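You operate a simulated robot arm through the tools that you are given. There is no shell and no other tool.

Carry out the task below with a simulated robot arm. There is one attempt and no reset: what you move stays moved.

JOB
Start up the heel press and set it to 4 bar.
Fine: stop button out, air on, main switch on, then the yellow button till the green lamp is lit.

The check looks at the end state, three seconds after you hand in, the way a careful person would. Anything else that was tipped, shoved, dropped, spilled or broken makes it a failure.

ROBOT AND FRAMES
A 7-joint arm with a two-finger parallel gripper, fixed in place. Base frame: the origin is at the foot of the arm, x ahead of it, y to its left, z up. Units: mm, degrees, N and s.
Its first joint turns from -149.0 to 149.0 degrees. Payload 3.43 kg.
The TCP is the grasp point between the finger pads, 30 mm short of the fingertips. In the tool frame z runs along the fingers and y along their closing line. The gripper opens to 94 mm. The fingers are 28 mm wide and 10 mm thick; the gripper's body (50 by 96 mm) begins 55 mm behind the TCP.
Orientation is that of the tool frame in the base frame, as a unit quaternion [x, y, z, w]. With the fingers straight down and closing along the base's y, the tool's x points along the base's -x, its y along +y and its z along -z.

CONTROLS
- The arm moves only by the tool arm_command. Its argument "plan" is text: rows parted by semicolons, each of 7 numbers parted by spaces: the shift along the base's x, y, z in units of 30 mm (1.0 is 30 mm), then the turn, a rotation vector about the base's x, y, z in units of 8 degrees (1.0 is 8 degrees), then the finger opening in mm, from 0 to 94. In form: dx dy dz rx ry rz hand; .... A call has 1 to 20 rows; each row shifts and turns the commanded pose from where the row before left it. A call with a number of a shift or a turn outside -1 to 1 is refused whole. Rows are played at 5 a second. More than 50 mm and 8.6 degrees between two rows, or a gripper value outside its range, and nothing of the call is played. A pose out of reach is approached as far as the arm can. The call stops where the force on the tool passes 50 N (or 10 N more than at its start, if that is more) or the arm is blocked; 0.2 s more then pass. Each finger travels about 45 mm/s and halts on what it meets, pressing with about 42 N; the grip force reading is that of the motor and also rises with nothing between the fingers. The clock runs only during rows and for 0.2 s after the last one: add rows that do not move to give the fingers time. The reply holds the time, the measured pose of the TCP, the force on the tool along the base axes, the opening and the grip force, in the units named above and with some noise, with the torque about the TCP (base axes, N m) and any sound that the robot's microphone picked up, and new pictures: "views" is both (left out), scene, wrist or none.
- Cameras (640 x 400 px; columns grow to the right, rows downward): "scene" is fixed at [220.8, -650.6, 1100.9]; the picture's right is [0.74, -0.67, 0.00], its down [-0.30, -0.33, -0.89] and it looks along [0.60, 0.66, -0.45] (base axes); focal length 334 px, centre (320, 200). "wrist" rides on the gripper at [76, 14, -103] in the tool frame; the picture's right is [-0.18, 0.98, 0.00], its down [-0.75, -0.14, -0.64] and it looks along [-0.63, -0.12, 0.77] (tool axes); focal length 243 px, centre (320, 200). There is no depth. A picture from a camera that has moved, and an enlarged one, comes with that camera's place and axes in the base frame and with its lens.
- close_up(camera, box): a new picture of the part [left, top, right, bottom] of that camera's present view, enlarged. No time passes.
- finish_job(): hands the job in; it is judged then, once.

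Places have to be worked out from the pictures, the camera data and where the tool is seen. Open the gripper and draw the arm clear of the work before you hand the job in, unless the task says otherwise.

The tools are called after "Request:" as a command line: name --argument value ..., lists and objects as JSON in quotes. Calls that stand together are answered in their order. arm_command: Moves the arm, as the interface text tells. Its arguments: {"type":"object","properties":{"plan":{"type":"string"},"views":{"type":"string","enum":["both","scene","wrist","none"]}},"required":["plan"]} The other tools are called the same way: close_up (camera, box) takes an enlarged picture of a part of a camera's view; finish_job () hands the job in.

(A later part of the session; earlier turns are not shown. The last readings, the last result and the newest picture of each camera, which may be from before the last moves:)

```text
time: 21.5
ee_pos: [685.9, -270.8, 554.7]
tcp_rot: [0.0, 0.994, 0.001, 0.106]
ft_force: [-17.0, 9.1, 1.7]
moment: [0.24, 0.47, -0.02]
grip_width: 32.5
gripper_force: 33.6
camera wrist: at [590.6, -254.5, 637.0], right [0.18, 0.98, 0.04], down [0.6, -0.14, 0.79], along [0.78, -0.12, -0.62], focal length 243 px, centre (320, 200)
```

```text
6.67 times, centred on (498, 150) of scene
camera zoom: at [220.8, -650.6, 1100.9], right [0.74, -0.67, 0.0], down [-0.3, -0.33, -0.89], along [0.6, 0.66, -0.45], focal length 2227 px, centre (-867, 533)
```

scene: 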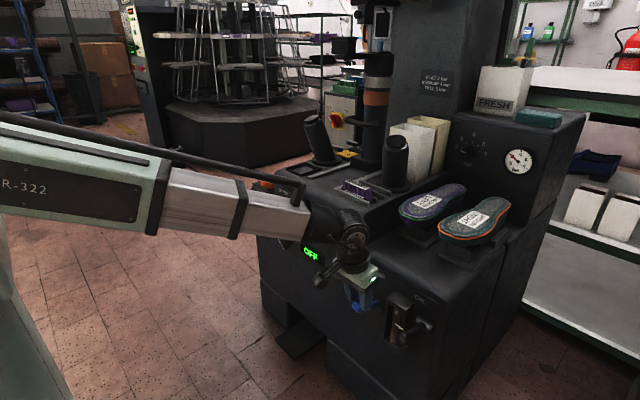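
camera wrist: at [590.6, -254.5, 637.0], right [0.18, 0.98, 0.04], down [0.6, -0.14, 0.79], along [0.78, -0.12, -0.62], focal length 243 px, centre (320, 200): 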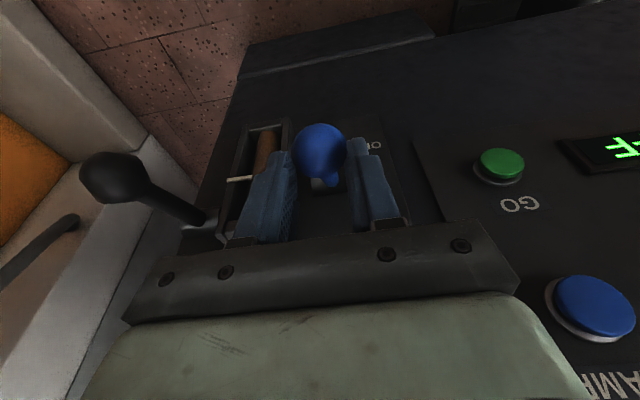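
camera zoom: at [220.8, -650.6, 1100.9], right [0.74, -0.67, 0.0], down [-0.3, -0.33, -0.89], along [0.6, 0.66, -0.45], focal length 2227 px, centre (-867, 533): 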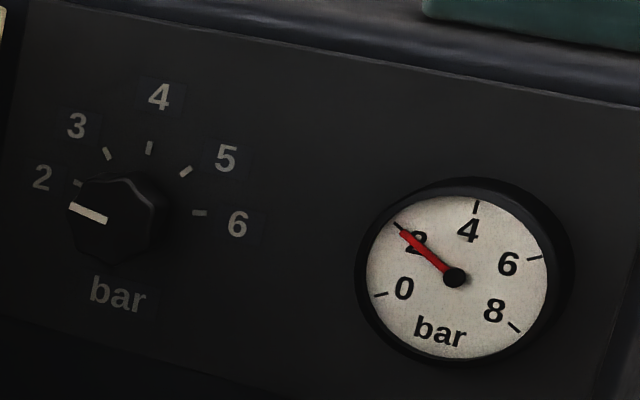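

The gauge now reads 2 bar, so air is on, but the knob has slipped to the fingertips. I'll reopen, drop down, regrip and check that the lever is at its upper stop.

Request:
arm_command --plan "0 0 0 0 0 0 46; 0 0 0 0 0 0 46; 0 0 -0.9 0 0 0 46; 0 0 0 0 0 0 46" --views "both"

Request:
close_up --camera "scene" --box '[316, 260, 428, 330]'

```text
time: 22.5
ee_pos: [689.2, -271.1, 525.6]
tcp_rot: [0.0, 0.994, 0.0, 0.109]
ft_force: [0.2, -0.8, -0.5]
moment: [-0.03, 0.0, 0.01]
grip_width: 46.0
gripper_force: 0.1
camera wrist: at [592.9, -255.4, 609.2], right [0.18, 0.98, 0.04], down [0.6, -0.14, 0.79], along [0.78, -0.12, -0.61], focal length 243 px, centre (320, 200)
```

scene: 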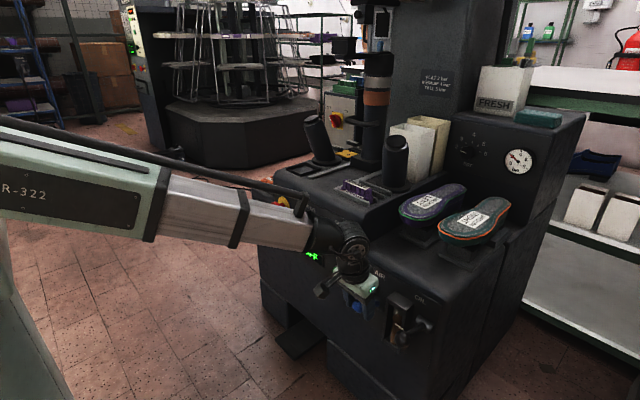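
wrist: 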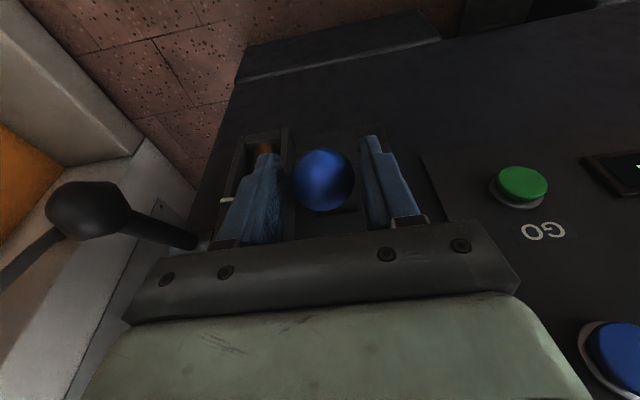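

```text
5.71 times, centred on (372, 295) of scene
camera zoom: at [220.8, -650.6, 1100.9], right [0.74, -0.67, 0.0], down [-0.3, -0.33, -0.89], along [0.6, 0.66, -0.45], focal length 1909 px, centre (23, -343)
```

zoom: 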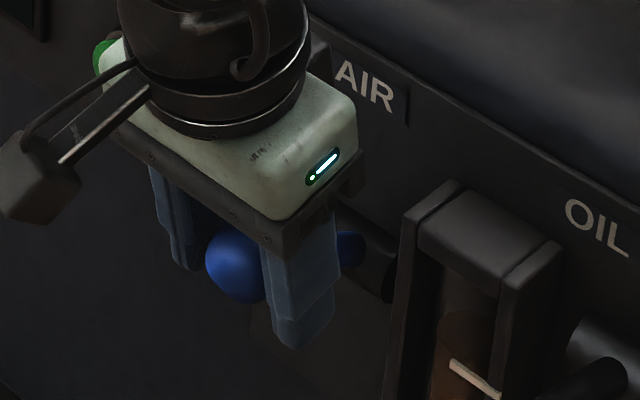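

The lever stays where it was. I'll regrip and gently push further up the arc.

Request:
arm_command --plan "0 0 0 0 0 0 20; 0 0 0 0 0 0 20; 0 0 0 0 0 0 20; 0.13 0 0.2 0 0.2 0 20; 0.15 0 0.2 0 0.2 0 20; 0 0 0 0 0 0 20" --views "none"

Request:
close_up --camera "scene" --box '[316, 260, 428, 330]'

```text
time: 23.9
ee_pos: [697.5, -269.2, 537.6]
tcp_rot: [0.001, 0.997, 0.001, 0.081]
ft_force: [-11.7, 24.6, -13.5]
moment: [0.46, -0.29, -0.15]
grip_width: 33.2
gripper_force: 45.3
```

```text
5.71 times, centred on (372, 295) of scene
camera zoom: at [220.8, -650.6, 1100.9], right [0.74, -0.67, 0.0], down [-0.3, -0.33, -0.89], along [0.6, 0.66, -0.45], focal length 1909 px, centre (23, -343)
```

zoom: 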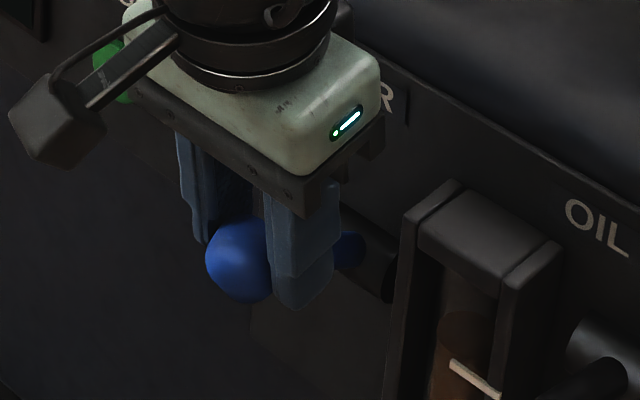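

The knob didn't move further under about 25 N, so the lever is at its ON stop and the gauge shows 2 bar. I'll release, back off and rise, then head for the regulator.

Request:
arm_command --plan "0 0 0 0 0 0 60; 0 0 0 0 0 0 60; 0 0 0 0 0 0 60; -0.9 0 0 0 0 0 60; -0.9 0 0 0 0 0 60; -0.4 0 0.8 0 0 0 60; 0 0 1 0 0 0 60; 0 0 1 0 0 0 60; 0 0 1 0 0 0 60; 0 0 1 0 0 0 60" --views "scene"

Request:
close_up --camera "scene" --box '[316, 250, 444, 330]'

```text
time: 26.1
ee_pos: [632.6, -271.4, 683.1]
tcp_rot: [0.0, 0.997, 0.0, 0.08]
ft_force: [0.4, -0.1, -0.3]
moment: [0.0, -0.02, 0.01]
grip_width: 60.0
gripper_force: 0.1
```

scene: 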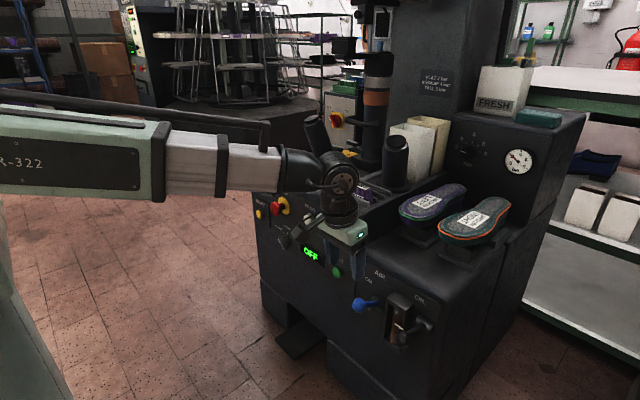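

```text
5.00 times, centred on (380, 290) of scene
camera zoom: at [220.8, -650.6, 1100.9], right [0.74, -0.67, 0.0], down [-0.3, -0.33, -0.89], along [0.6, 0.66, -0.45], focal length 1670 px, centre (20, -250)
```

zoom: 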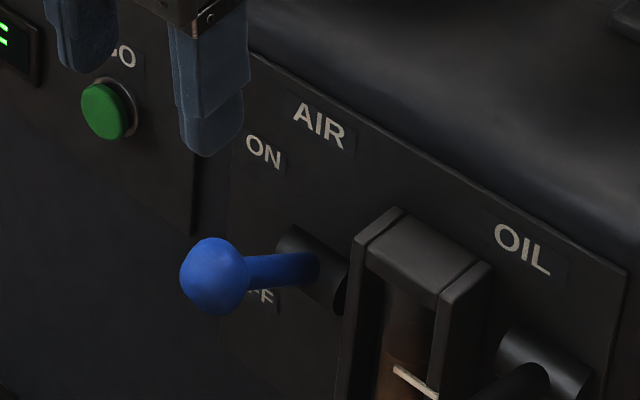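

Air is on and the lever stays up. I'll now rise diagonally and pitch to about 60° above the shoe shelf to view the regulator.

Request:
arm_command --plan "0.3 -0.1 1 0 -0.64 0 60; 0.4 -0.1 1 0 -0.64 0 60; 0.7 -0.1 1 0 -0.64 0 60; 0.7 -0.1 0.8 0 -0.64 0 60; 0.8 -0.1 0.8 0 -0.64 0 60; 0.8 -0.1 0.8 0 -0.64 0 60; 0.8 -0.1 0.8 0 -0.64 0 60; 0.8 -0.1 0.6 0 -0.64 0 60; 0.8 -0.1 0.6 0 -0.64 0 60; 0.8 -0.1 0.6 0 -0.64 0 60; 0 0 0 0 0 0 60"

```text
time: 28.5
ee_pos: [837.0, -302.3, 924.7]
tcp_rot: [0.0, 0.863, -0.001, 0.505]
ft_force: [-0.4, 0.5, -0.4]
moment: [-0.01, 0.01, 0.0]
grip_width: 60.2
gripper_force: 0.0
camera wrist: at [710.9, -285.5, 908.5], right [0.09, 0.98, 0.16], down [-0.19, -0.14, 0.97], along [0.98, -0.12, 0.17], focal length 243 px, centre (320, 200)
```

scene: 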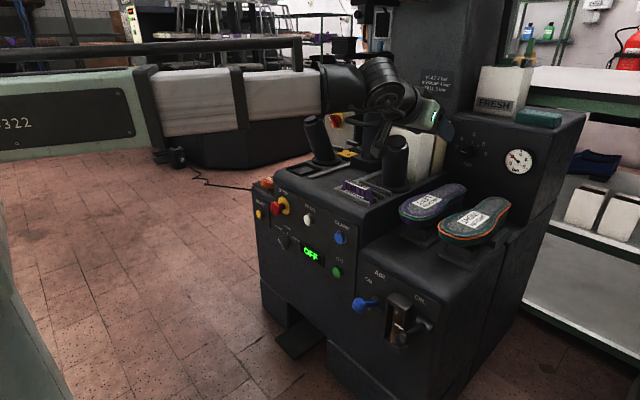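
wrist: 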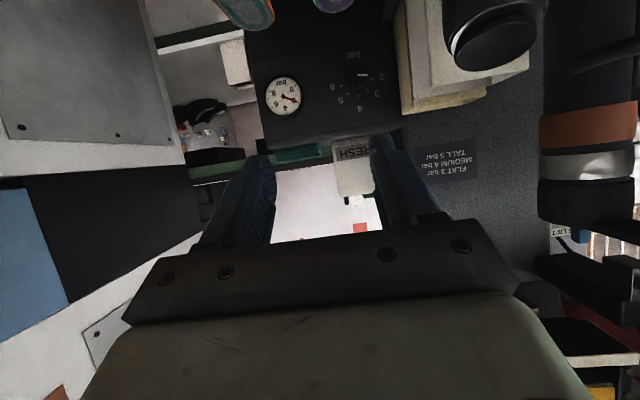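

I'll zoom in on the regulator from here for a sharper fix.

Request:
close_up --camera "wrist" --box '[260, 30, 420, 130]'

Request:
close_up --camera "scene" --box '[360, 40, 520, 140]'

```text
4.00 times, centred on (340, 80) of wrist
camera zoom: at [710.9, -285.5, 908.5], right [0.09, 0.98, 0.16], down [-0.19, -0.14, 0.97], along [0.98, -0.12, 0.17], focal length 970 px, centre (240, 680)
```

zoom: 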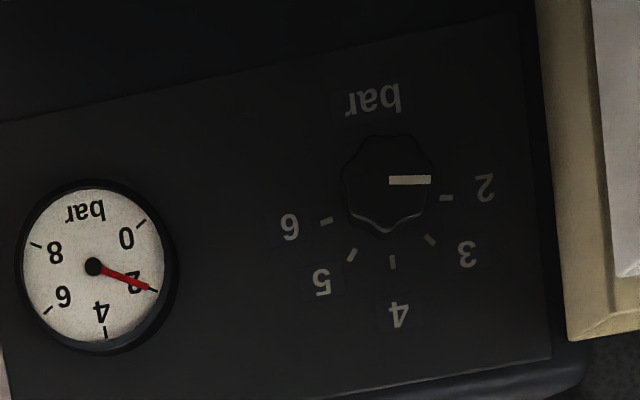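

```text
4.00 times, centred on (440, 90) of scene
camera zoom: at [220.8, -650.6, 1100.9], right [0.74, -0.67, 0.0], down [-0.3, -0.33, -0.89], along [0.6, 0.66, -0.45], focal length 1336 px, centre (-160, 640)
```

zoom: 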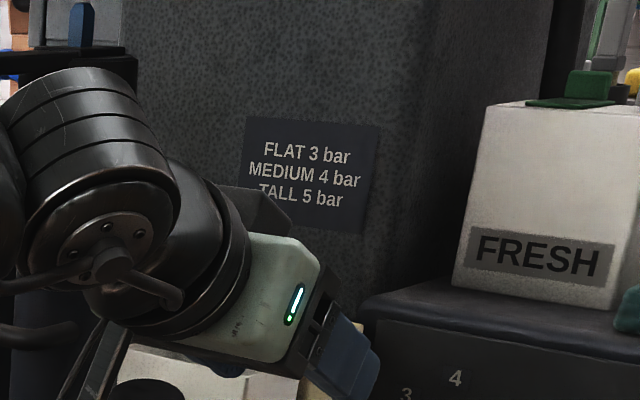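

The refined regulator knob face is at about (1190, -240, 775), 40 mm in diameter, with bins to its left (right face y≈-170) and shoes below (top z≈710). I'll move to an inclined standoff about 80 mm short of the knob, rolled 20° so the wrist stays up and to the right of the post and bins.

Request:
arm_command --plan "0.9 0.15 -0.3 0.25 0 0 60; 0.9 0.15 -0.3 0.25 0 0 60; 0.9 0.15 -0.3 0.25 0 0 60; 0.9 0.15 -0.3 0.25 0 0 60; 0.9 0.15 -0.35 0.25 0 0 60; 0.9 0.15 -0.35 0.25 0 0 60; 0 0 0 0 0 0 60"

```text
time: 30.1
ee_pos: [1000.1, -273.7, 864.0]
tcp_rot: [0.054, 0.859, 0.09, 0.501]
ft_force: [-0.5, 0.3, 0.8]
moment: [0.02, -0.02, -0.01]
grip_width: 60.3
gripper_force: 0.1
camera wrist: at [874.1, -254.7, 851.0], right [0.09, 0.93, 0.36], down [-0.19, -0.34, 0.92], along [0.98, -0.15, 0.14], focal length 243 px, centre (320, 200)
```

scene: 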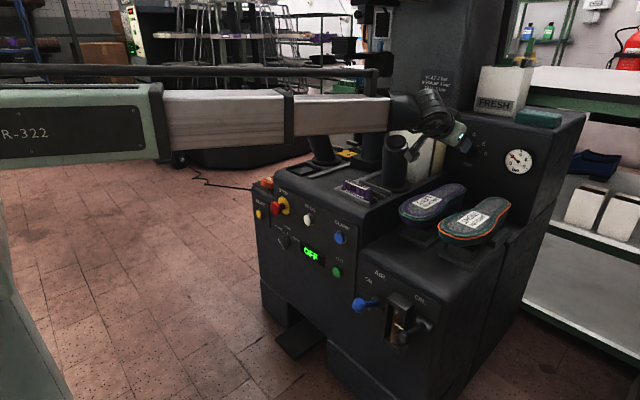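
wrist: 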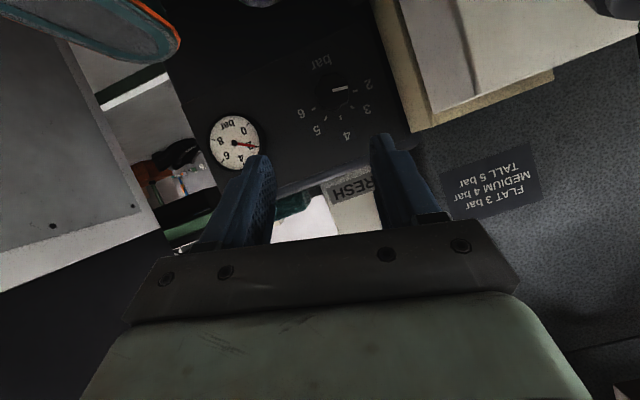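

That worked and the arm reaches fine. I'll zoom in to refine the knob position from this closer viewpoint.

Request:
close_up --camera "wrist" --box '[280, 50, 408, 130]'

Request:
close_up --camera "scene" --box '[370, 70, 530, 170]'

```text
5.00 times, centred on (344, 90) of wrist
camera zoom: at [874.1, -254.7, 851.0], right [0.09, 0.93, 0.36], down [-0.19, -0.34, 0.92], along [0.98, -0.15, 0.14], focal length 1213 px, centre (200, 750)
```

zoom: 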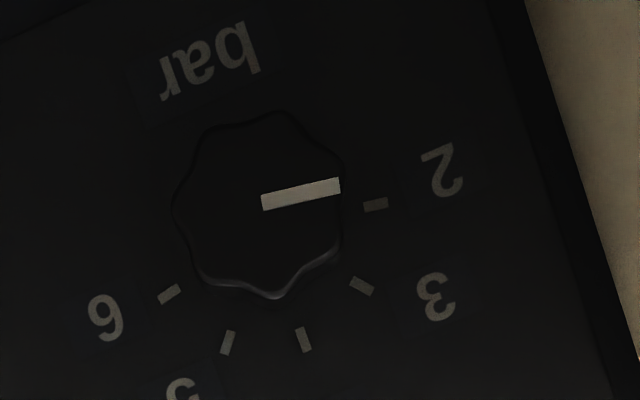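

```text
4.00 times, centred on (450, 120) of scene
camera zoom: at [220.8, -650.6, 1100.9], right [0.74, -0.67, 0.0], down [-0.3, -0.33, -0.89], along [0.6, 0.66, -0.45], focal length 1336 px, centre (-200, 520)
```

zoom: 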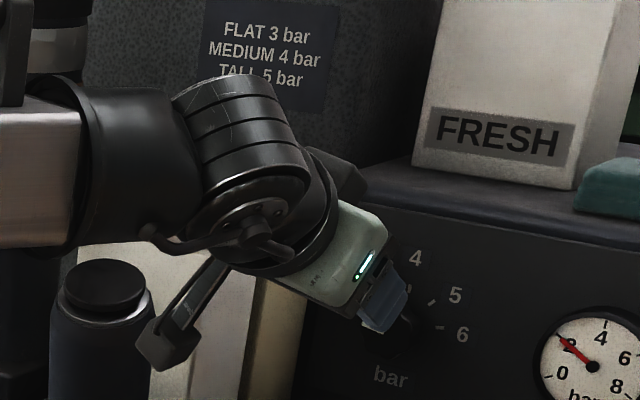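

The knob fix is confirmed at (1190, -240, 776). I'll go in along the inclined approach line and stop about 20 mm short to check.

Request:
arm_command --plan "0.91 0.134 -0.347 0.25 0 0 60; 0.91 0.134 -0.347 0.25 0 0 60; 0.91 0.134 -0.347 0.25 0 0 60; 0.91 0.134 -0.347 0.25 0 0 60; 0.58 0.11 -0.307 0 0 0 60; 0.58 0.11 -0.307 0 0 0 60; 0.58 0.11 -0.307 0 0 0 60; 0 0 0 0 0 0 60"

Request:
close_up --camera "scene" --box '[400, 90, 528, 170]'

Request:
close_up --camera "wrist" --box '[220, 80, 444, 220]'

```text
time: 31.9
ee_pos: [1161.5, -248.5, 797.2]
tcp_rot: [0.087, 0.85, 0.15, 0.497]
ft_force: [0.7, 0.4, 0.2]
moment: [-0.02, -0.02, 0.0]
grip_width: 60.0
gripper_force: 0.0
camera wrist: at [1036.1, -228.4, 785.7], right [0.09, 0.87, 0.49], down [-0.19, -0.47, 0.87], along [0.98, -0.17, 0.12], focal length 243 px, centre (320, 200)
```

scene: 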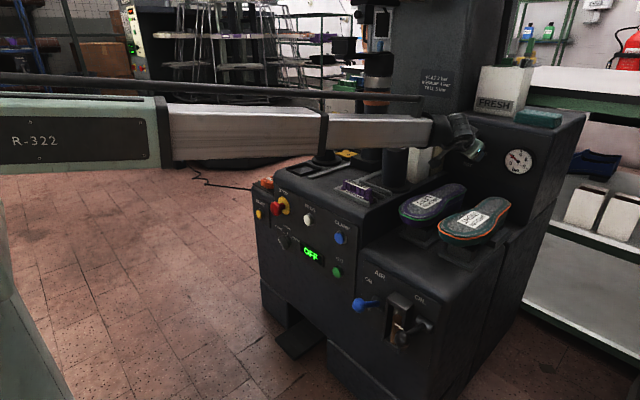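
wrist: 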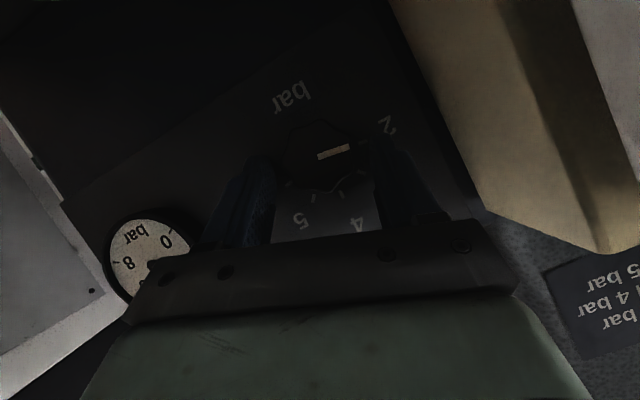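

```text
5.00 times, centred on (464, 130) of scene
camera zoom: at [220.8, -650.6, 1100.9], right [0.74, -0.67, 0.0], down [-0.3, -0.33, -0.89], along [0.6, 0.66, -0.45], focal length 1670 px, centre (-400, 550)
```

zoom: 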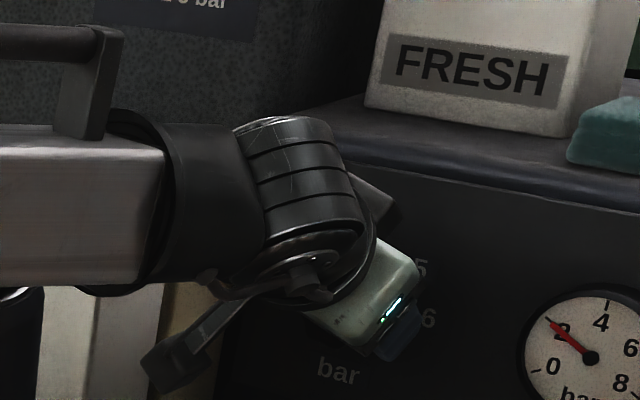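

```text
2.86 times, centred on (332, 150) of wrist
camera zoom: at [1036.1, -228.4, 785.7], right [0.09, 0.87, 0.49], down [-0.19, -0.47, 0.87], along [0.98, -0.17, 0.12], focal length 693 px, centre (286, 343)
```

zoom: 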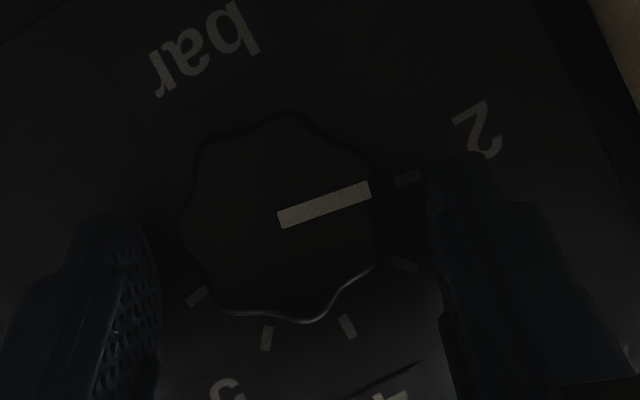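

The knob is well centred between the fingers. I'll advance the last 20 mm and close.

Request:
arm_command --plan "0.3 0.07 -0.2 0 0 0 60; 0.28 0.07 -0.19 0 0 0 60; 0 0 0 0 0 0 30; 0 0 0 0 0 0 30; 0 0 0 0 0 0 30; 0 0 0 0 0 0 30" --views "wrist"

Request:
close_up --camera "wrist" --box '[220, 80, 444, 220]'

```text
time: 32.4
ee_pos: [1163.4, -249.6, 795.4]
tcp_rot: [0.089, 0.85, 0.15, 0.497]
ft_force: [-15.6, -3.1, 11.3]
moment: [0.4, -0.5, 0.42]
grip_width: 60.8
gripper_force: 0.7
stopped in row 2: the force on the tool passed its limit at 63 N (the readings are from after the stop); the commanded pose is now the measured one
camera wrist: at [1037.0, -228.2, 784.3], right [0.09, 0.87, 0.49], down [-0.19, -0.47, 0.86], along [0.98, -0.17, 0.12], focal length 243 px, centre (320, 200)
```

wrist: 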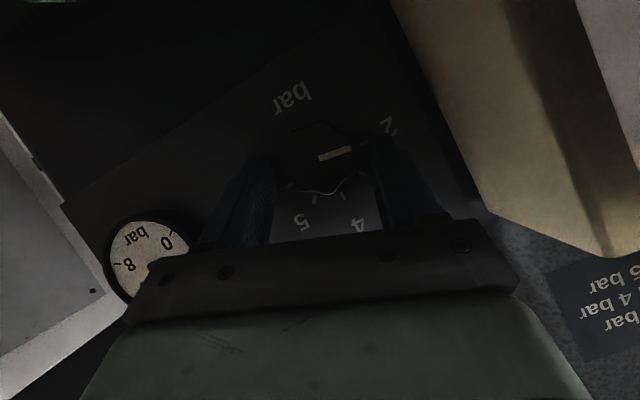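

```text
2.86 times, centred on (332, 150) of wrist
camera zoom: at [1037.0, -228.2, 784.3], right [0.09, 0.87, 0.49], down [-0.19, -0.47, 0.86], along [0.98, -0.17, 0.12], focal length 693 px, centre (286, 343)
```

zoom: 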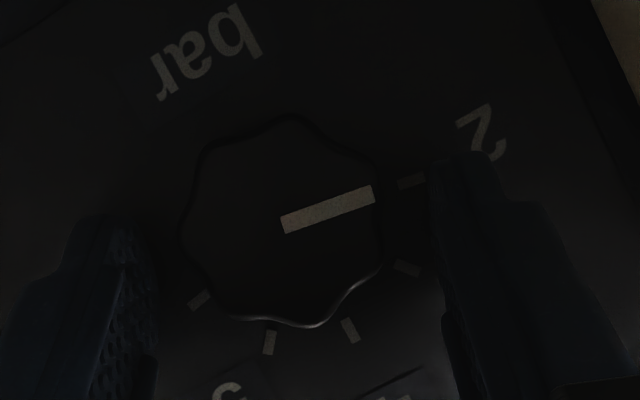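

The contact was a fingertip corner touching the panel. Re-triangulating puts the knob face at x≈1173, axis (-240.6, 780), and panel at x≈1197, so the fingers already overlap the knob. I'll back off 5 mm, centre on the axis and close.

Request:
arm_command --plan "-0.17 0 0 0 0 0 60; 0 0.16 -0.17 0 0 0 60; 0 0 0 0 0 0 30; 0 0 0 0 0 0 30; 0 0 0 0 0 0 30; 0 0 0 0 0 0 30" --views "wrist"

Request:
close_up --camera "wrist" --box '[220, 80, 444, 220]'

```text
time: 33.8
ee_pos: [1160.5, -246.1, 787.7]
tcp_rot: [0.088, 0.851, 0.148, 0.497]
ft_force: [1.7, -20.4, -8.4]
moment: [-0.12, 0.28, -0.13]
grip_width: 39.3
gripper_force: 44.8
camera wrist: at [1033.9, -224.1, 776.3], right [0.09, 0.87, 0.49], down [-0.19, -0.46, 0.87], along [0.98, -0.17, 0.12], focal length 243 px, centre (320, 200)
```

wrist: 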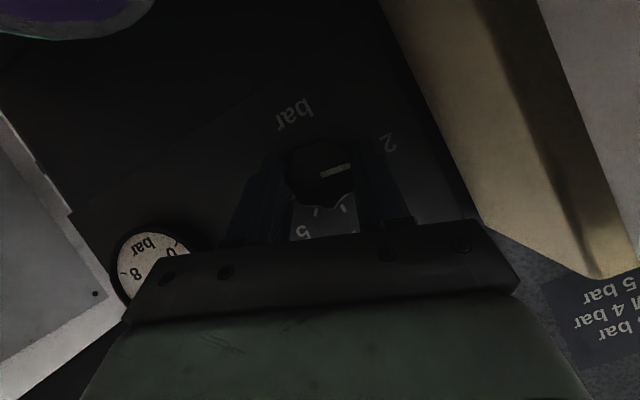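

```text
2.86 times, centred on (332, 150) of wrist
camera zoom: at [1033.9, -224.1, 776.3], right [0.09, 0.87, 0.49], down [-0.19, -0.46, 0.87], along [0.98, -0.17, 0.12], focal length 693 px, centre (286, 343)
```

zoom: 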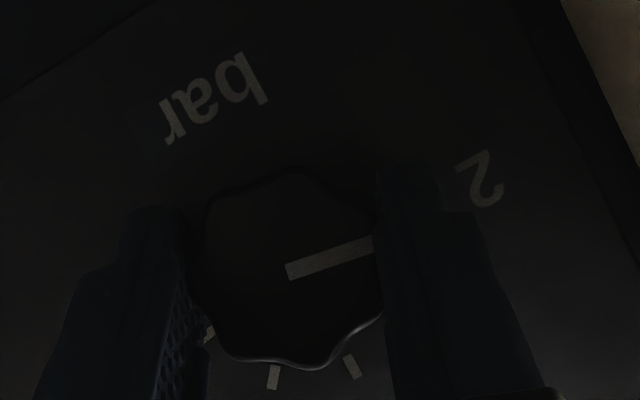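

The knob is gripped (39 mm, 45 N). I'll turn it clockwise about its own axis by 24° first and check.

Request:
arm_command --plan "0 -0.06 -0.02 1 0 0 30; 0 -0.037 -0.023 1 0 0 30; 0 -0.034 -0.028 1 0 0 30; 0 0 0 0 0 0 30" --views "scene"

Request:
close_up --camera "scene" --box '[450, 120, 546, 180]'

Request:
close_up --camera "wrist" --box '[220, 80, 444, 220]'

```text
time: 34.8
ee_pos: [1159.3, -246.3, 786.0]
tcp_rot: [0.19, 0.8, 0.324, 0.468]
ft_force: [3.4, -12.4, -4.0]
moment: [-0.07, -0.37, -0.52]
grip_width: 39.3
gripper_force: 45.0
```

scene: 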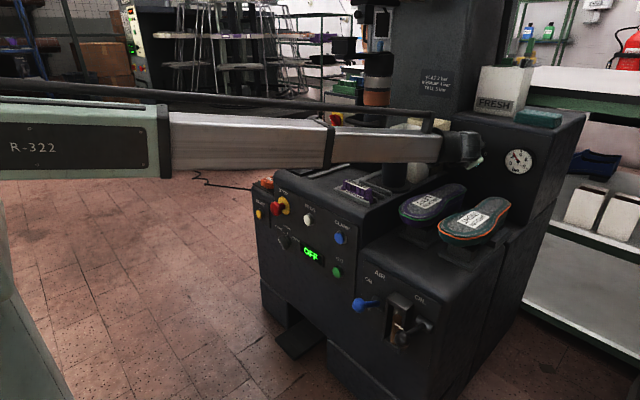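

```text
6.67 times, centred on (498, 150) of scene
camera zoom: at [220.8, -650.6, 1100.9], right [0.74, -0.67, 0.0], down [-0.3, -0.33, -0.89], along [0.6, 0.66, -0.45], focal length 2227 px, centre (-867, 533)
```

zoom: 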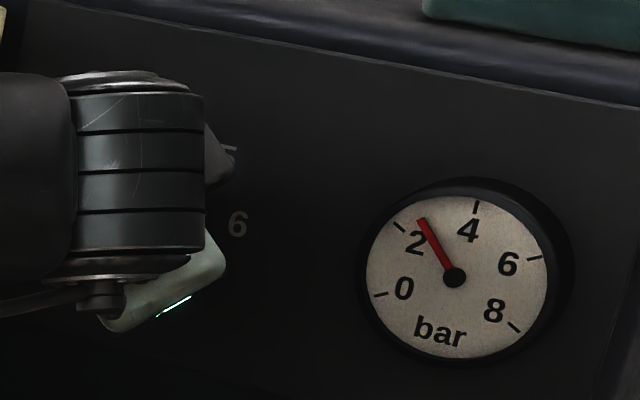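

```text
2.86 times, centred on (332, 150) of wrist
camera zoom: at [1033.9, -224.0, 783.7], right [0.09, 0.59, 0.8], down [-0.19, -0.78, 0.6], along [0.98, -0.21, 0.04], focal length 693 px, centre (286, 343)
```

zoom: 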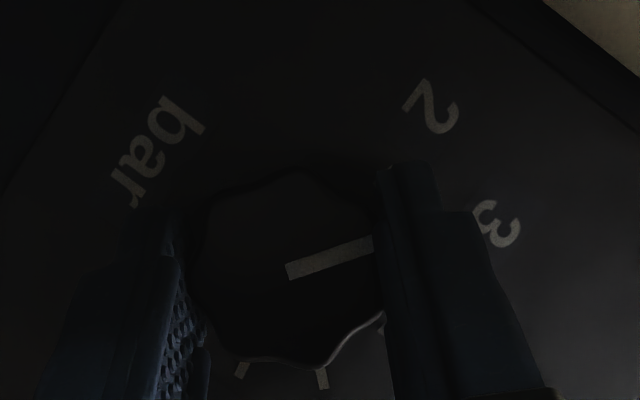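

It works: the gauge has gone to about 2.5–2.6 bar for 24°. I'll turn a further 24°.

Request:
arm_command --plan "0 -0.030 -0.033 1 0 0 30; 0 -0.025 -0.037 1 0 0 30; 0 -0.02 -0.04 1 0 0 30; 0 0 0 0 0 0 30" --views "scene"

Request:
close_up --camera "scene" --box '[370, 90, 546, 200]'

Request:
close_up --camera "wrist" --box '[0, 0, 640, 400]'

```text
time: 35.8
ee_pos: [1159.6, -249.9, 783.3]
tcp_rot: [0.282, 0.716, 0.484, 0.417]
ft_force: [4.1, -1.0, 1.9]
moment: [0.02, -0.66, -0.94]
grip_width: 38.8
gripper_force: 45.0
```

scene: 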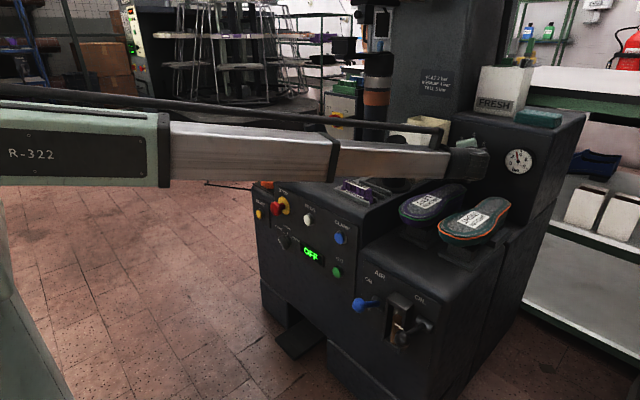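

```text
3.64 times, centred on (458, 145) of scene
camera zoom: at [220.8, -650.6, 1100.9], right [0.74, -0.67, 0.0], down [-0.3, -0.33, -0.89], along [0.6, 0.66, -0.45], focal length 1214 px, centre (-182, 400)
```

zoom: 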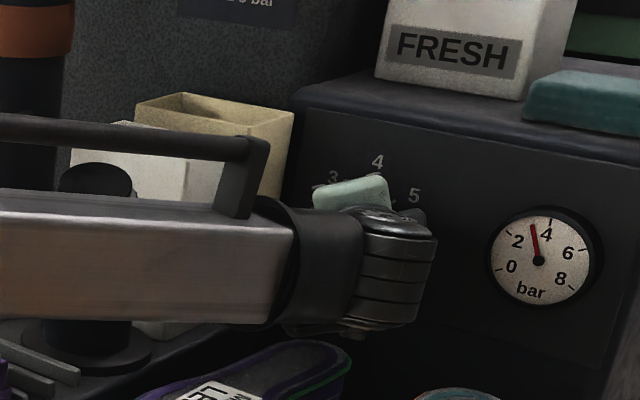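

```text
1.00 times, centred on (320, 200) of wrist (not enlarged: the box is as wide or as high as the picture)
camera zoom: at [1033.8, -227.0, 790.5], right [0.09, 0.22, 0.97], down [-0.19, -0.95, 0.23], along [0.98, -0.2, -0.05], focal length 243 px, centre (320, 200)
```

zoom: 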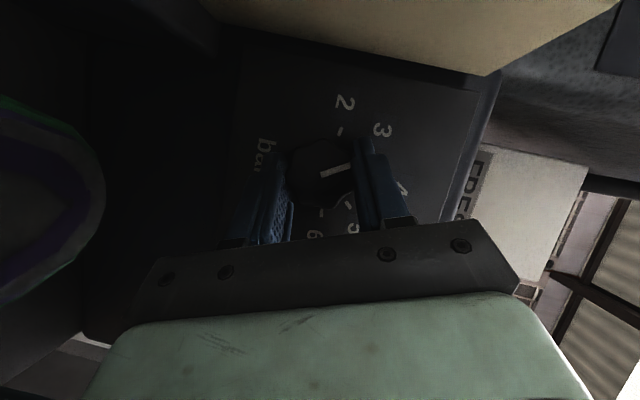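

The gauge reads about 3.2, which is roughly 40° per bar. To avoid lowering the wrist onto the shoes, I'll open, swing back 40° around the knob, and regrip.

Request:
arm_command --plan "0 0 0 0 0 0 60; 0 0 0 0 0 0 60; 0 0 0 0 0 0 60; -0.1 0.02 0.04 -1 0 0 60; 0 0.025 0.037 -1 0 0 60; 0 0.030 0.033 -1 0 0 60; 0 0.034 0.028 -1 0 0 60; 0 0.037 0.023 -1 0 0 60; 0 0 0 0 0 0 60" --views "both"

Request:
close_up --camera "scene" --box '[450, 120, 546, 180]'

Request:
close_up --camera "wrist" --box '[220, 80, 444, 220]'

```text
time: 37.8
ee_pos: [1155.7, -246.3, 789.3]
tcp_rot: [0.122, 0.838, 0.208, 0.489]
ft_force: [-0.2, 0.2, -0.1]
moment: [0.02, 0.0, 0.0]
grip_width: 60.0
gripper_force: 0.1
camera wrist: at [1031.0, -224.0, 779.9], right [0.09, 0.79, 0.6], down [-0.19, -0.58, 0.79], along [0.98, -0.19, 0.1], focal length 243 px, centre (320, 200)
```

scene: 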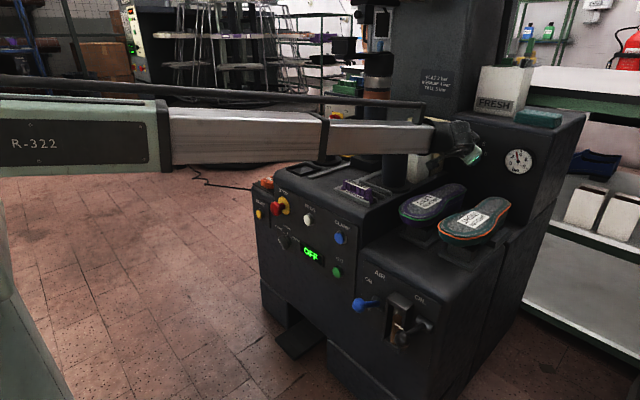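
wrist: 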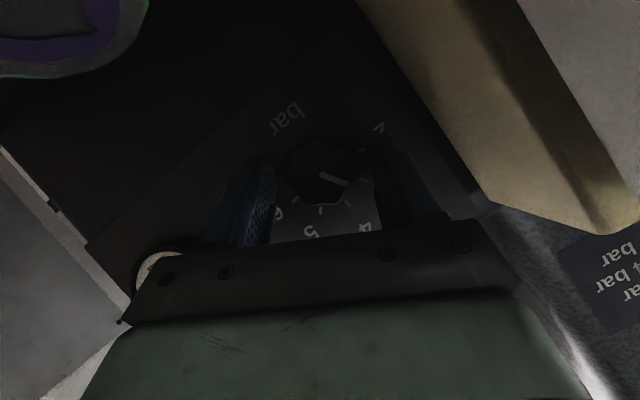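

```text
6.67 times, centred on (498, 150) of scene
camera zoom: at [220.8, -650.6, 1100.9], right [0.74, -0.67, 0.0], down [-0.3, -0.33, -0.89], along [0.6, 0.66, -0.45], focal length 2227 px, centre (-867, 533)
```

zoom: 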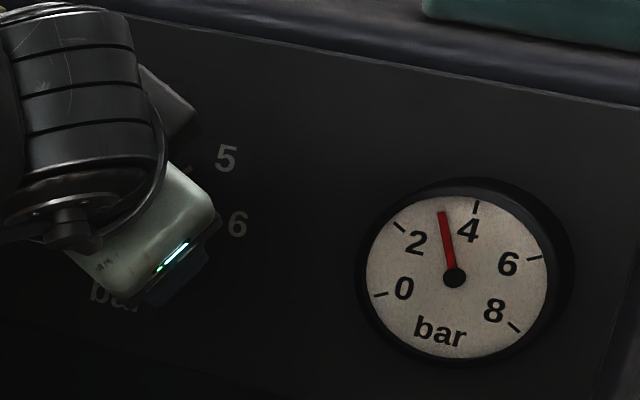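

```text
2.86 times, centred on (332, 150) of wrist
camera zoom: at [1031.0, -224.0, 779.9], right [0.09, 0.79, 0.6], down [-0.19, -0.58, 0.79], along [0.98, -0.19, 0.1], focal length 693 px, centre (286, 343)
```

zoom: 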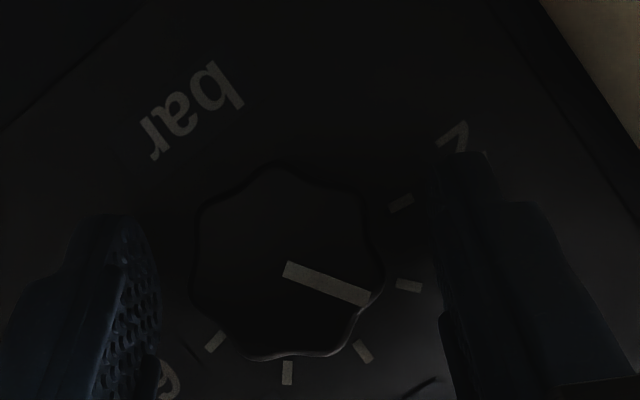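

The knob kept its position (gauge about 3.1–3.2). I'll regrip and turn 32° more.

Request:
arm_command --plan "0.12 -0.03 -0.04 0 0 0 60; 0 0 0 0 0 0 30; 0 0 0 0 0 0 30; 0 0 0 0 0 0 30; 0 0 0 0 0 0 30; 0 -0.037 -0.023 1 0 0 30; 0 -0.034 -0.028 1 0 0 30; 0 -0.03 -0.033 1 0 0 30; 0 0 0 0 0 0 30; 0 0 0 0 0 0 30; 0 0 0 0 0 0 30" --views "scene"

Request:
close_up --camera "scene" --box '[486, 135, 550, 175]'

Request:
close_up --camera "wrist" --box '[220, 80, 444, 220]'

```text
time: 40.1
ee_pos: [1160.2, -247.3, 784.1]
tcp_rot: [0.22, 0.776, 0.379, 0.453]
ft_force: [10.0, 19.8, 10.0]
moment: [0.09, -0.15, 0.06]
grip_width: 38.7
gripper_force: 45.4
```

scene: 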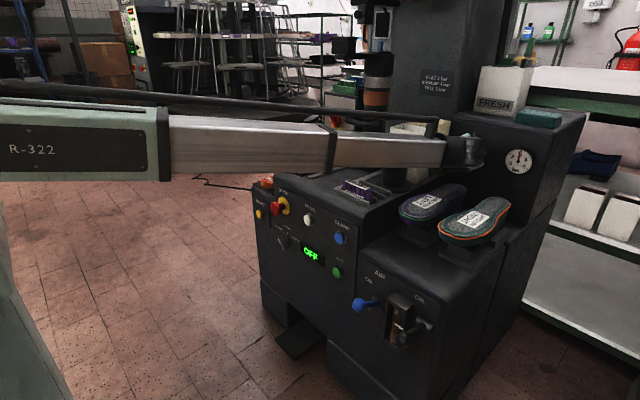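

```text
10.00 times, centred on (518, 155) of scene
camera zoom: at [220.8, -650.6, 1100.9], right [0.74, -0.67, 0.0], down [-0.3, -0.33, -0.89], along [0.6, 0.66, -0.45], focal length 3340 px, centre (-1660, 650)
```

zoom: 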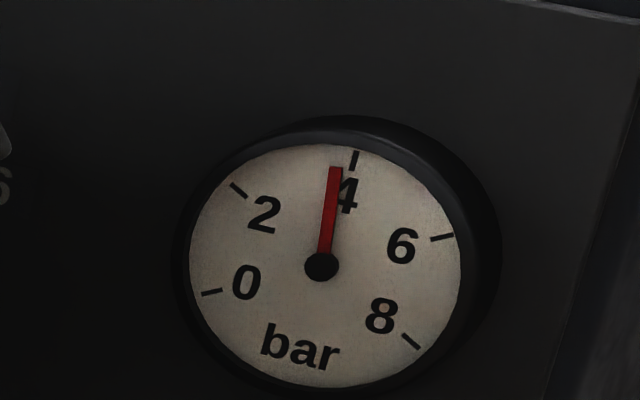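

```text
2.86 times, centred on (332, 150) of wrist
camera zoom: at [1034.3, -224.8, 785.8], right [0.09, 0.48, 0.87], down [-0.19, -0.85, 0.49], along [0.98, -0.21, 0.01], focal length 693 px, centre (286, 343)
```

zoom: 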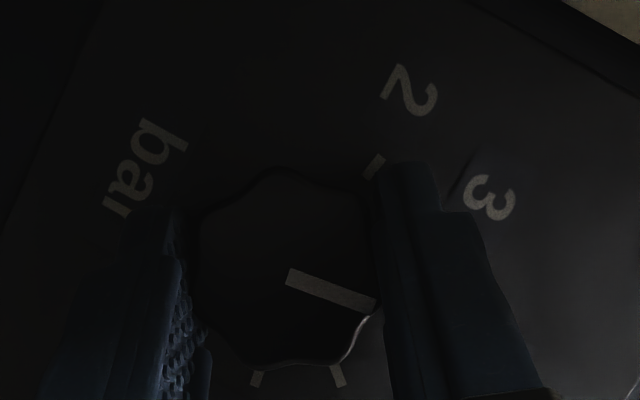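

The gauge is at about 3.75 bar. I'll turn roughly 10° more in two small steps.

Request:
arm_command --plan "0 -0.03 -0.02 0.6 0 0 30; 0 -0.02 -0.03 0.5 0 0 30; 0 0 0 0 0 0 30; 0 0 0 0 0 0 30; 0 0 0 0 0 0 30" --views "none"

Request:
close_up --camera "scene" --box '[486, 135, 550, 175]'

```text
time: 41.4
ee_pos: [1160.7, -248.1, 784.2]
tcp_rot: [0.254, 0.745, 0.44, 0.434]
ft_force: [12.0, 33.7, 25.1]
moment: [0.21, -0.39, -0.13]
grip_width: 38.5
gripper_force: 45.3
```

```text
10.00 times, centred on (518, 155) of scene
camera zoom: at [220.8, -650.6, 1100.9], right [0.74, -0.67, 0.0], down [-0.3, -0.33, -0.89], along [0.6, 0.66, -0.45], focal length 3340 px, centre (-1660, 650)
```

zoom: 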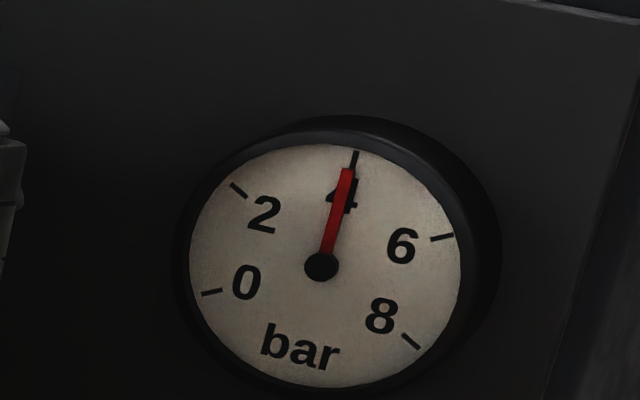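

The needle is at about 3.97. I'll relax the side load and add about 1°.

Request:
arm_command --plan "0 0.03 0.025 0.15 0 0 30; 0 0 0 0 0 0 30; 0 0 0 0 0 0 30; 0 0 0 0 0 0 30" --views "none"

Request:
close_up --camera "scene" --box '[486, 135, 550, 175]'

```text
time: 42.4
ee_pos: [1160.5, -248.0, 784.6]
tcp_rot: [0.259, 0.74, 0.446, 0.431]
ft_force: [14.2, 25.5, 22.7]
moment: [0.17, -0.08, 1.01]
grip_width: 38.7
gripper_force: 45.0
```

```text
10.00 times, centred on (518, 155) of scene
camera zoom: at [220.8, -650.6, 1100.9], right [0.74, -0.67, 0.0], down [-0.3, -0.33, -0.89], along [0.6, 0.66, -0.45], focal length 3340 px, centre (-1660, 650)
```

zoom: 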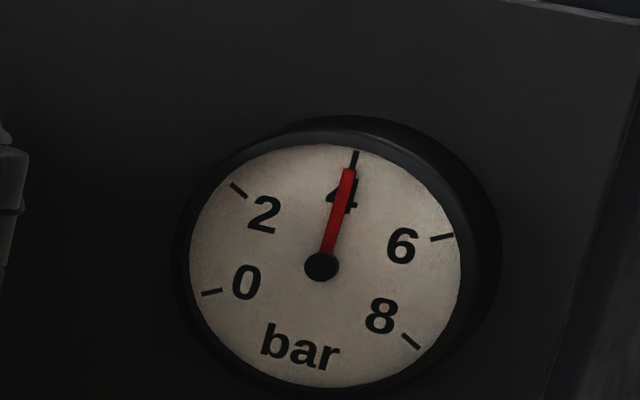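

The needle lines up with the 4 mark. I'll open and retreat straight back along the tool axis.

Request:
arm_command --plan "0 0 0 0 0 0 60; 0 0 0 0 0 0 60; 0 0 0 0 0 0 60; -0.5 -0.25 0.13 0 0 0 60; -0.775 -0.384 0.25 0 0 0 60; -0.775 -0.384 0.3 0 0 0 60; -0.775 -0.384 0.4 0 0 0 60; -0.775 -0.2 0.6 0 0 0 60; 0 0 0 0 0 0 60" --views "both"

Request:
close_up --camera "scene" --box '[450, 120, 546, 180]'

```text
time: 44.4
ee_pos: [1052.9, -296.3, 834.1]
tcp_rot: [0.261, 0.74, 0.445, 0.431]
ft_force: [-0.1, -0.3, 0.1]
moment: [0.04, -0.03, 0.03]
grip_width: 59.8
gripper_force: 0.0
camera wrist: at [926.3, -275.1, 838.2], right [0.09, 0.32, 0.94], down [-0.19, -0.92, 0.33], along [0.98, -0.21, -0.02], focal length 243 px, centre (320, 200)
```

scene: 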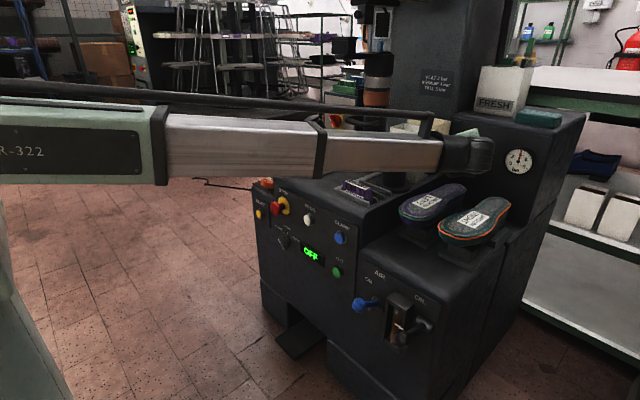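
wrist: 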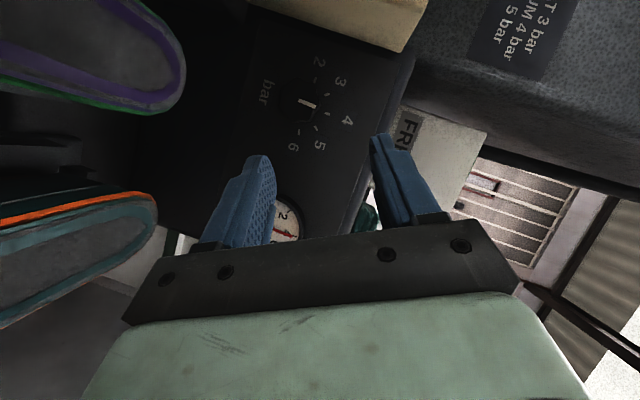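

```text
6.67 times, centred on (498, 150) of scene
camera zoom: at [220.8, -650.6, 1100.9], right [0.74, -0.67, 0.0], down [-0.3, -0.33, -0.89], along [0.6, 0.66, -0.45], focal length 2227 px, centre (-867, 533)
```

zoom: 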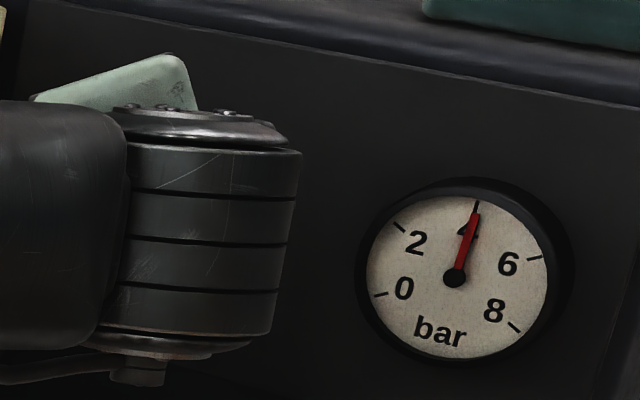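

The gauge holds at 4 bar with the arm off the knob. I'll retreat, unroll, and move across at x≈840 above the posts to view the main switch.

Request:
arm_command --plan "-0.9 -0.1 0.6 -0.6 0 0 60; -0.9 -0.1 0.6 -0.9 0 0 60; -0.9 0 0.6 -1 0 0 60; -0.9 0 0.6 -1 0 0 60; -0.9 0 0.6 -1 0 0 60; -0.9 0 0.6 -1 0 0 60; -0.9 0 0.3 -1 0 0 60; -0.9 0 0 -1 0 0 60; 0 0 0 -0.25 0 0 60; 0 0 0 0 0 0 60" --views "scene"

Request:
close_up --camera "scene" --box '[450, 120, 546, 180]'

```text
time: 46.5
ee_pos: [837.6, -303.8, 951.6]
tcp_rot: [0.001, 0.864, -0.001, 0.504]
ft_force: [-0.1, 0.2, 0.8]
moment: [0.02, -0.02, -0.01]
grip_width: 59.8
gripper_force: 0.0
```

scene: 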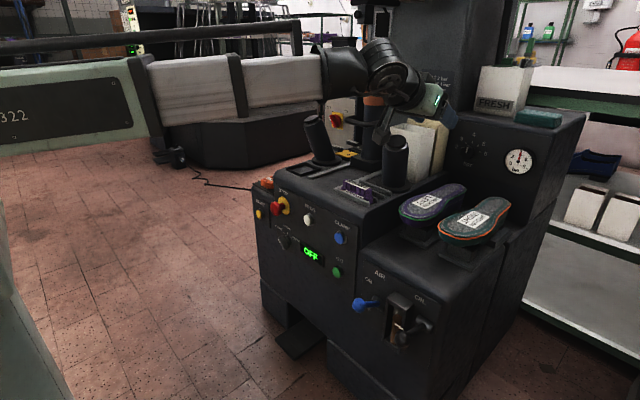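

```text
6.67 times, centred on (498, 150) of scene
camera zoom: at [220.8, -650.6, 1100.9], right [0.74, -0.67, 0.0], down [-0.3, -0.33, -0.89], along [0.6, 0.66, -0.45], focal length 2227 px, centre (-867, 533)
```

zoom: 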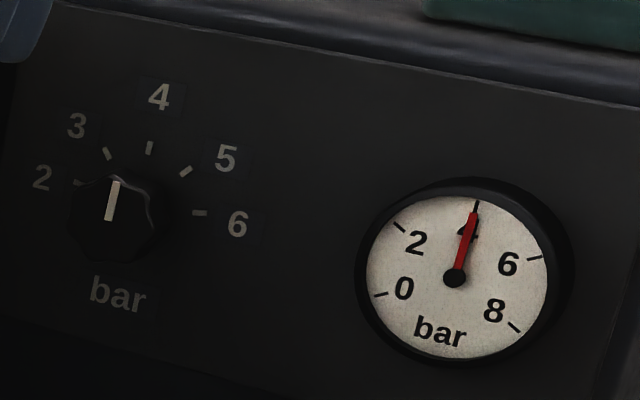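

The knob points up at 4 and the gauge agrees. Now I'll move across to y≈+290 at this height.

Request:
arm_command --plan "-0.5 0.98 0 0 0 0 60; -0.5 1 0 0 0 0 60; 0 1 0 0 0 0 60; 0 1 0 0 0 0 60; 0 1 0 0 0 0 60; 0 1 0 0 0 0 60; 0 1 0 0 0 0 60; 0 1 0 0 0 0 60; 0 1 0 0 0 0 60; 0 1 0 0 0 0 60; 0 1 0 0 0 0 60; 0 1 0 0 0 0 60; 0 1 0 0 0 0 60; 0 1 0 0 0 0 60; 0 1 0 0 0 0 60; 0 1 0 0 0 0 60; 0 1 0 0 0 0 60; 0 1 0 0 0 0 60; 0 1 0 0 0 0 60; 0 1 0 0 0 0 60"

```text
time: 50.8
ee_pos: [806.2, 295.9, 950.8]
tcp_rot: [0.0, 0.864, 0.0, 0.504]
ft_force: [-0.1, 0.0, -0.3]
moment: [0.0, -0.02, -0.01]
grip_width: 59.9
gripper_force: 0.0
camera wrist: at [680.8, 312.1, 934.0], right [0.09, 0.98, 0.16], down [-0.19, -0.14, 0.97], along [0.98, -0.12, 0.17], focal length 243 px, centre (320, 200)
```

scene: 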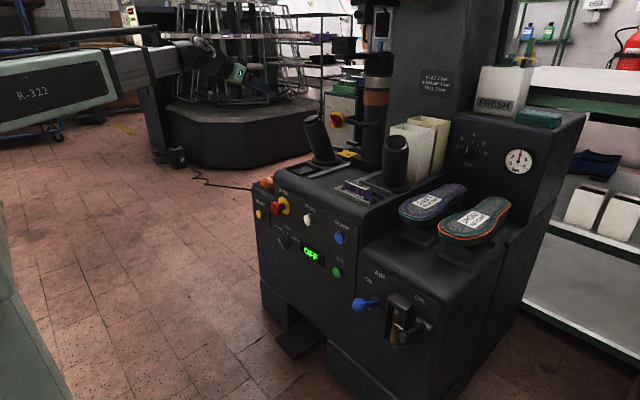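
wrist: 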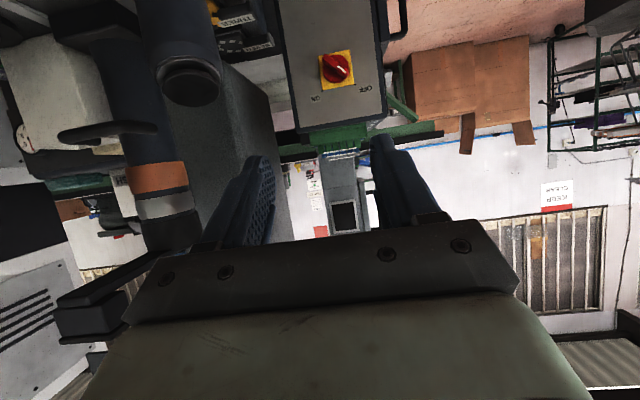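

Request:
close_up --camera "wrist" --box '[272, 20, 400, 100]'

Request:
close_up --camera "wrist" --box '[100, 0, 420, 200]'

Request:
close_up --camera "scene" --box '[320, 100, 368, 130]'

```text
5.00 times, centred on (336, 60) of wrist
camera zoom: at [680.8, 312.1, 934.0], right [0.09, 0.98, 0.16], down [-0.19, -0.14, 0.97], along [0.98, -0.12, 0.17], focal length 1213 px, centre (240, 900)
```

zoom: 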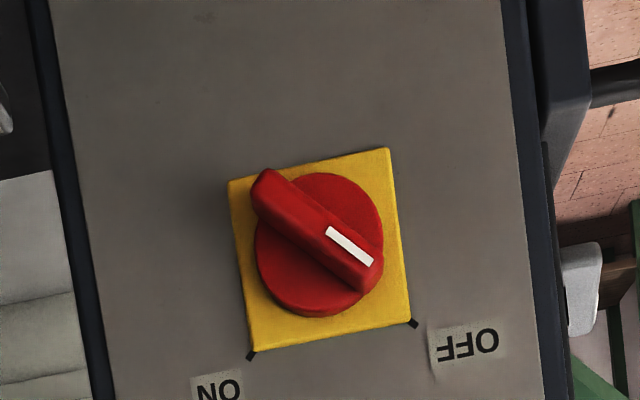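

```text
2.00 times, centred on (260, 100) of wrist
camera zoom: at [680.8, 312.1, 934.0], right [0.09, 0.98, 0.16], down [-0.19, -0.14, 0.97], along [0.98, -0.12, 0.17], focal length 485 px, centre (440, 400)
```

zoom: 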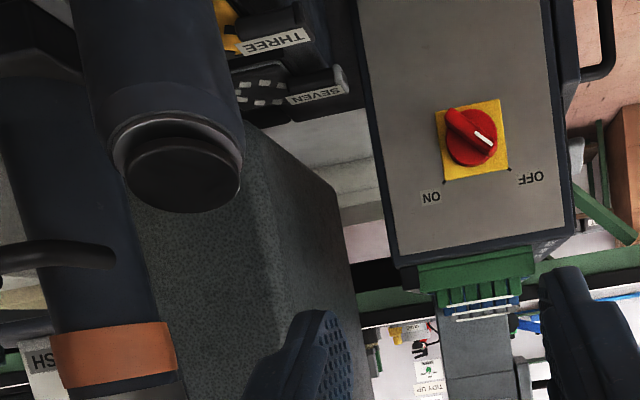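

```text
13.33 times, centred on (344, 115) of scene
camera zoom: at [220.8, -650.6, 1100.9], right [0.74, -0.67, 0.0], down [-0.3, -0.33, -0.89], along [0.6, 0.66, -0.45], focal length 4453 px, centre (0, 1333)
```

zoom: 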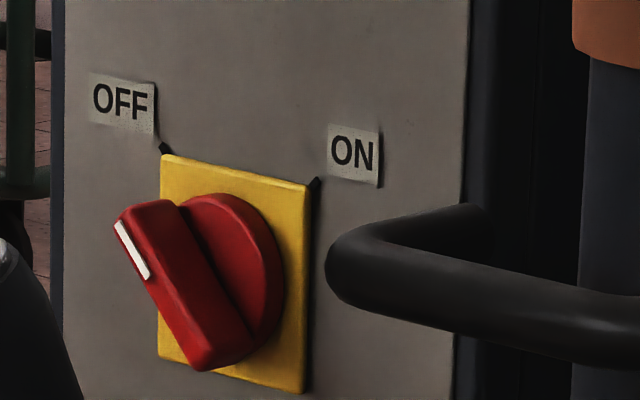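

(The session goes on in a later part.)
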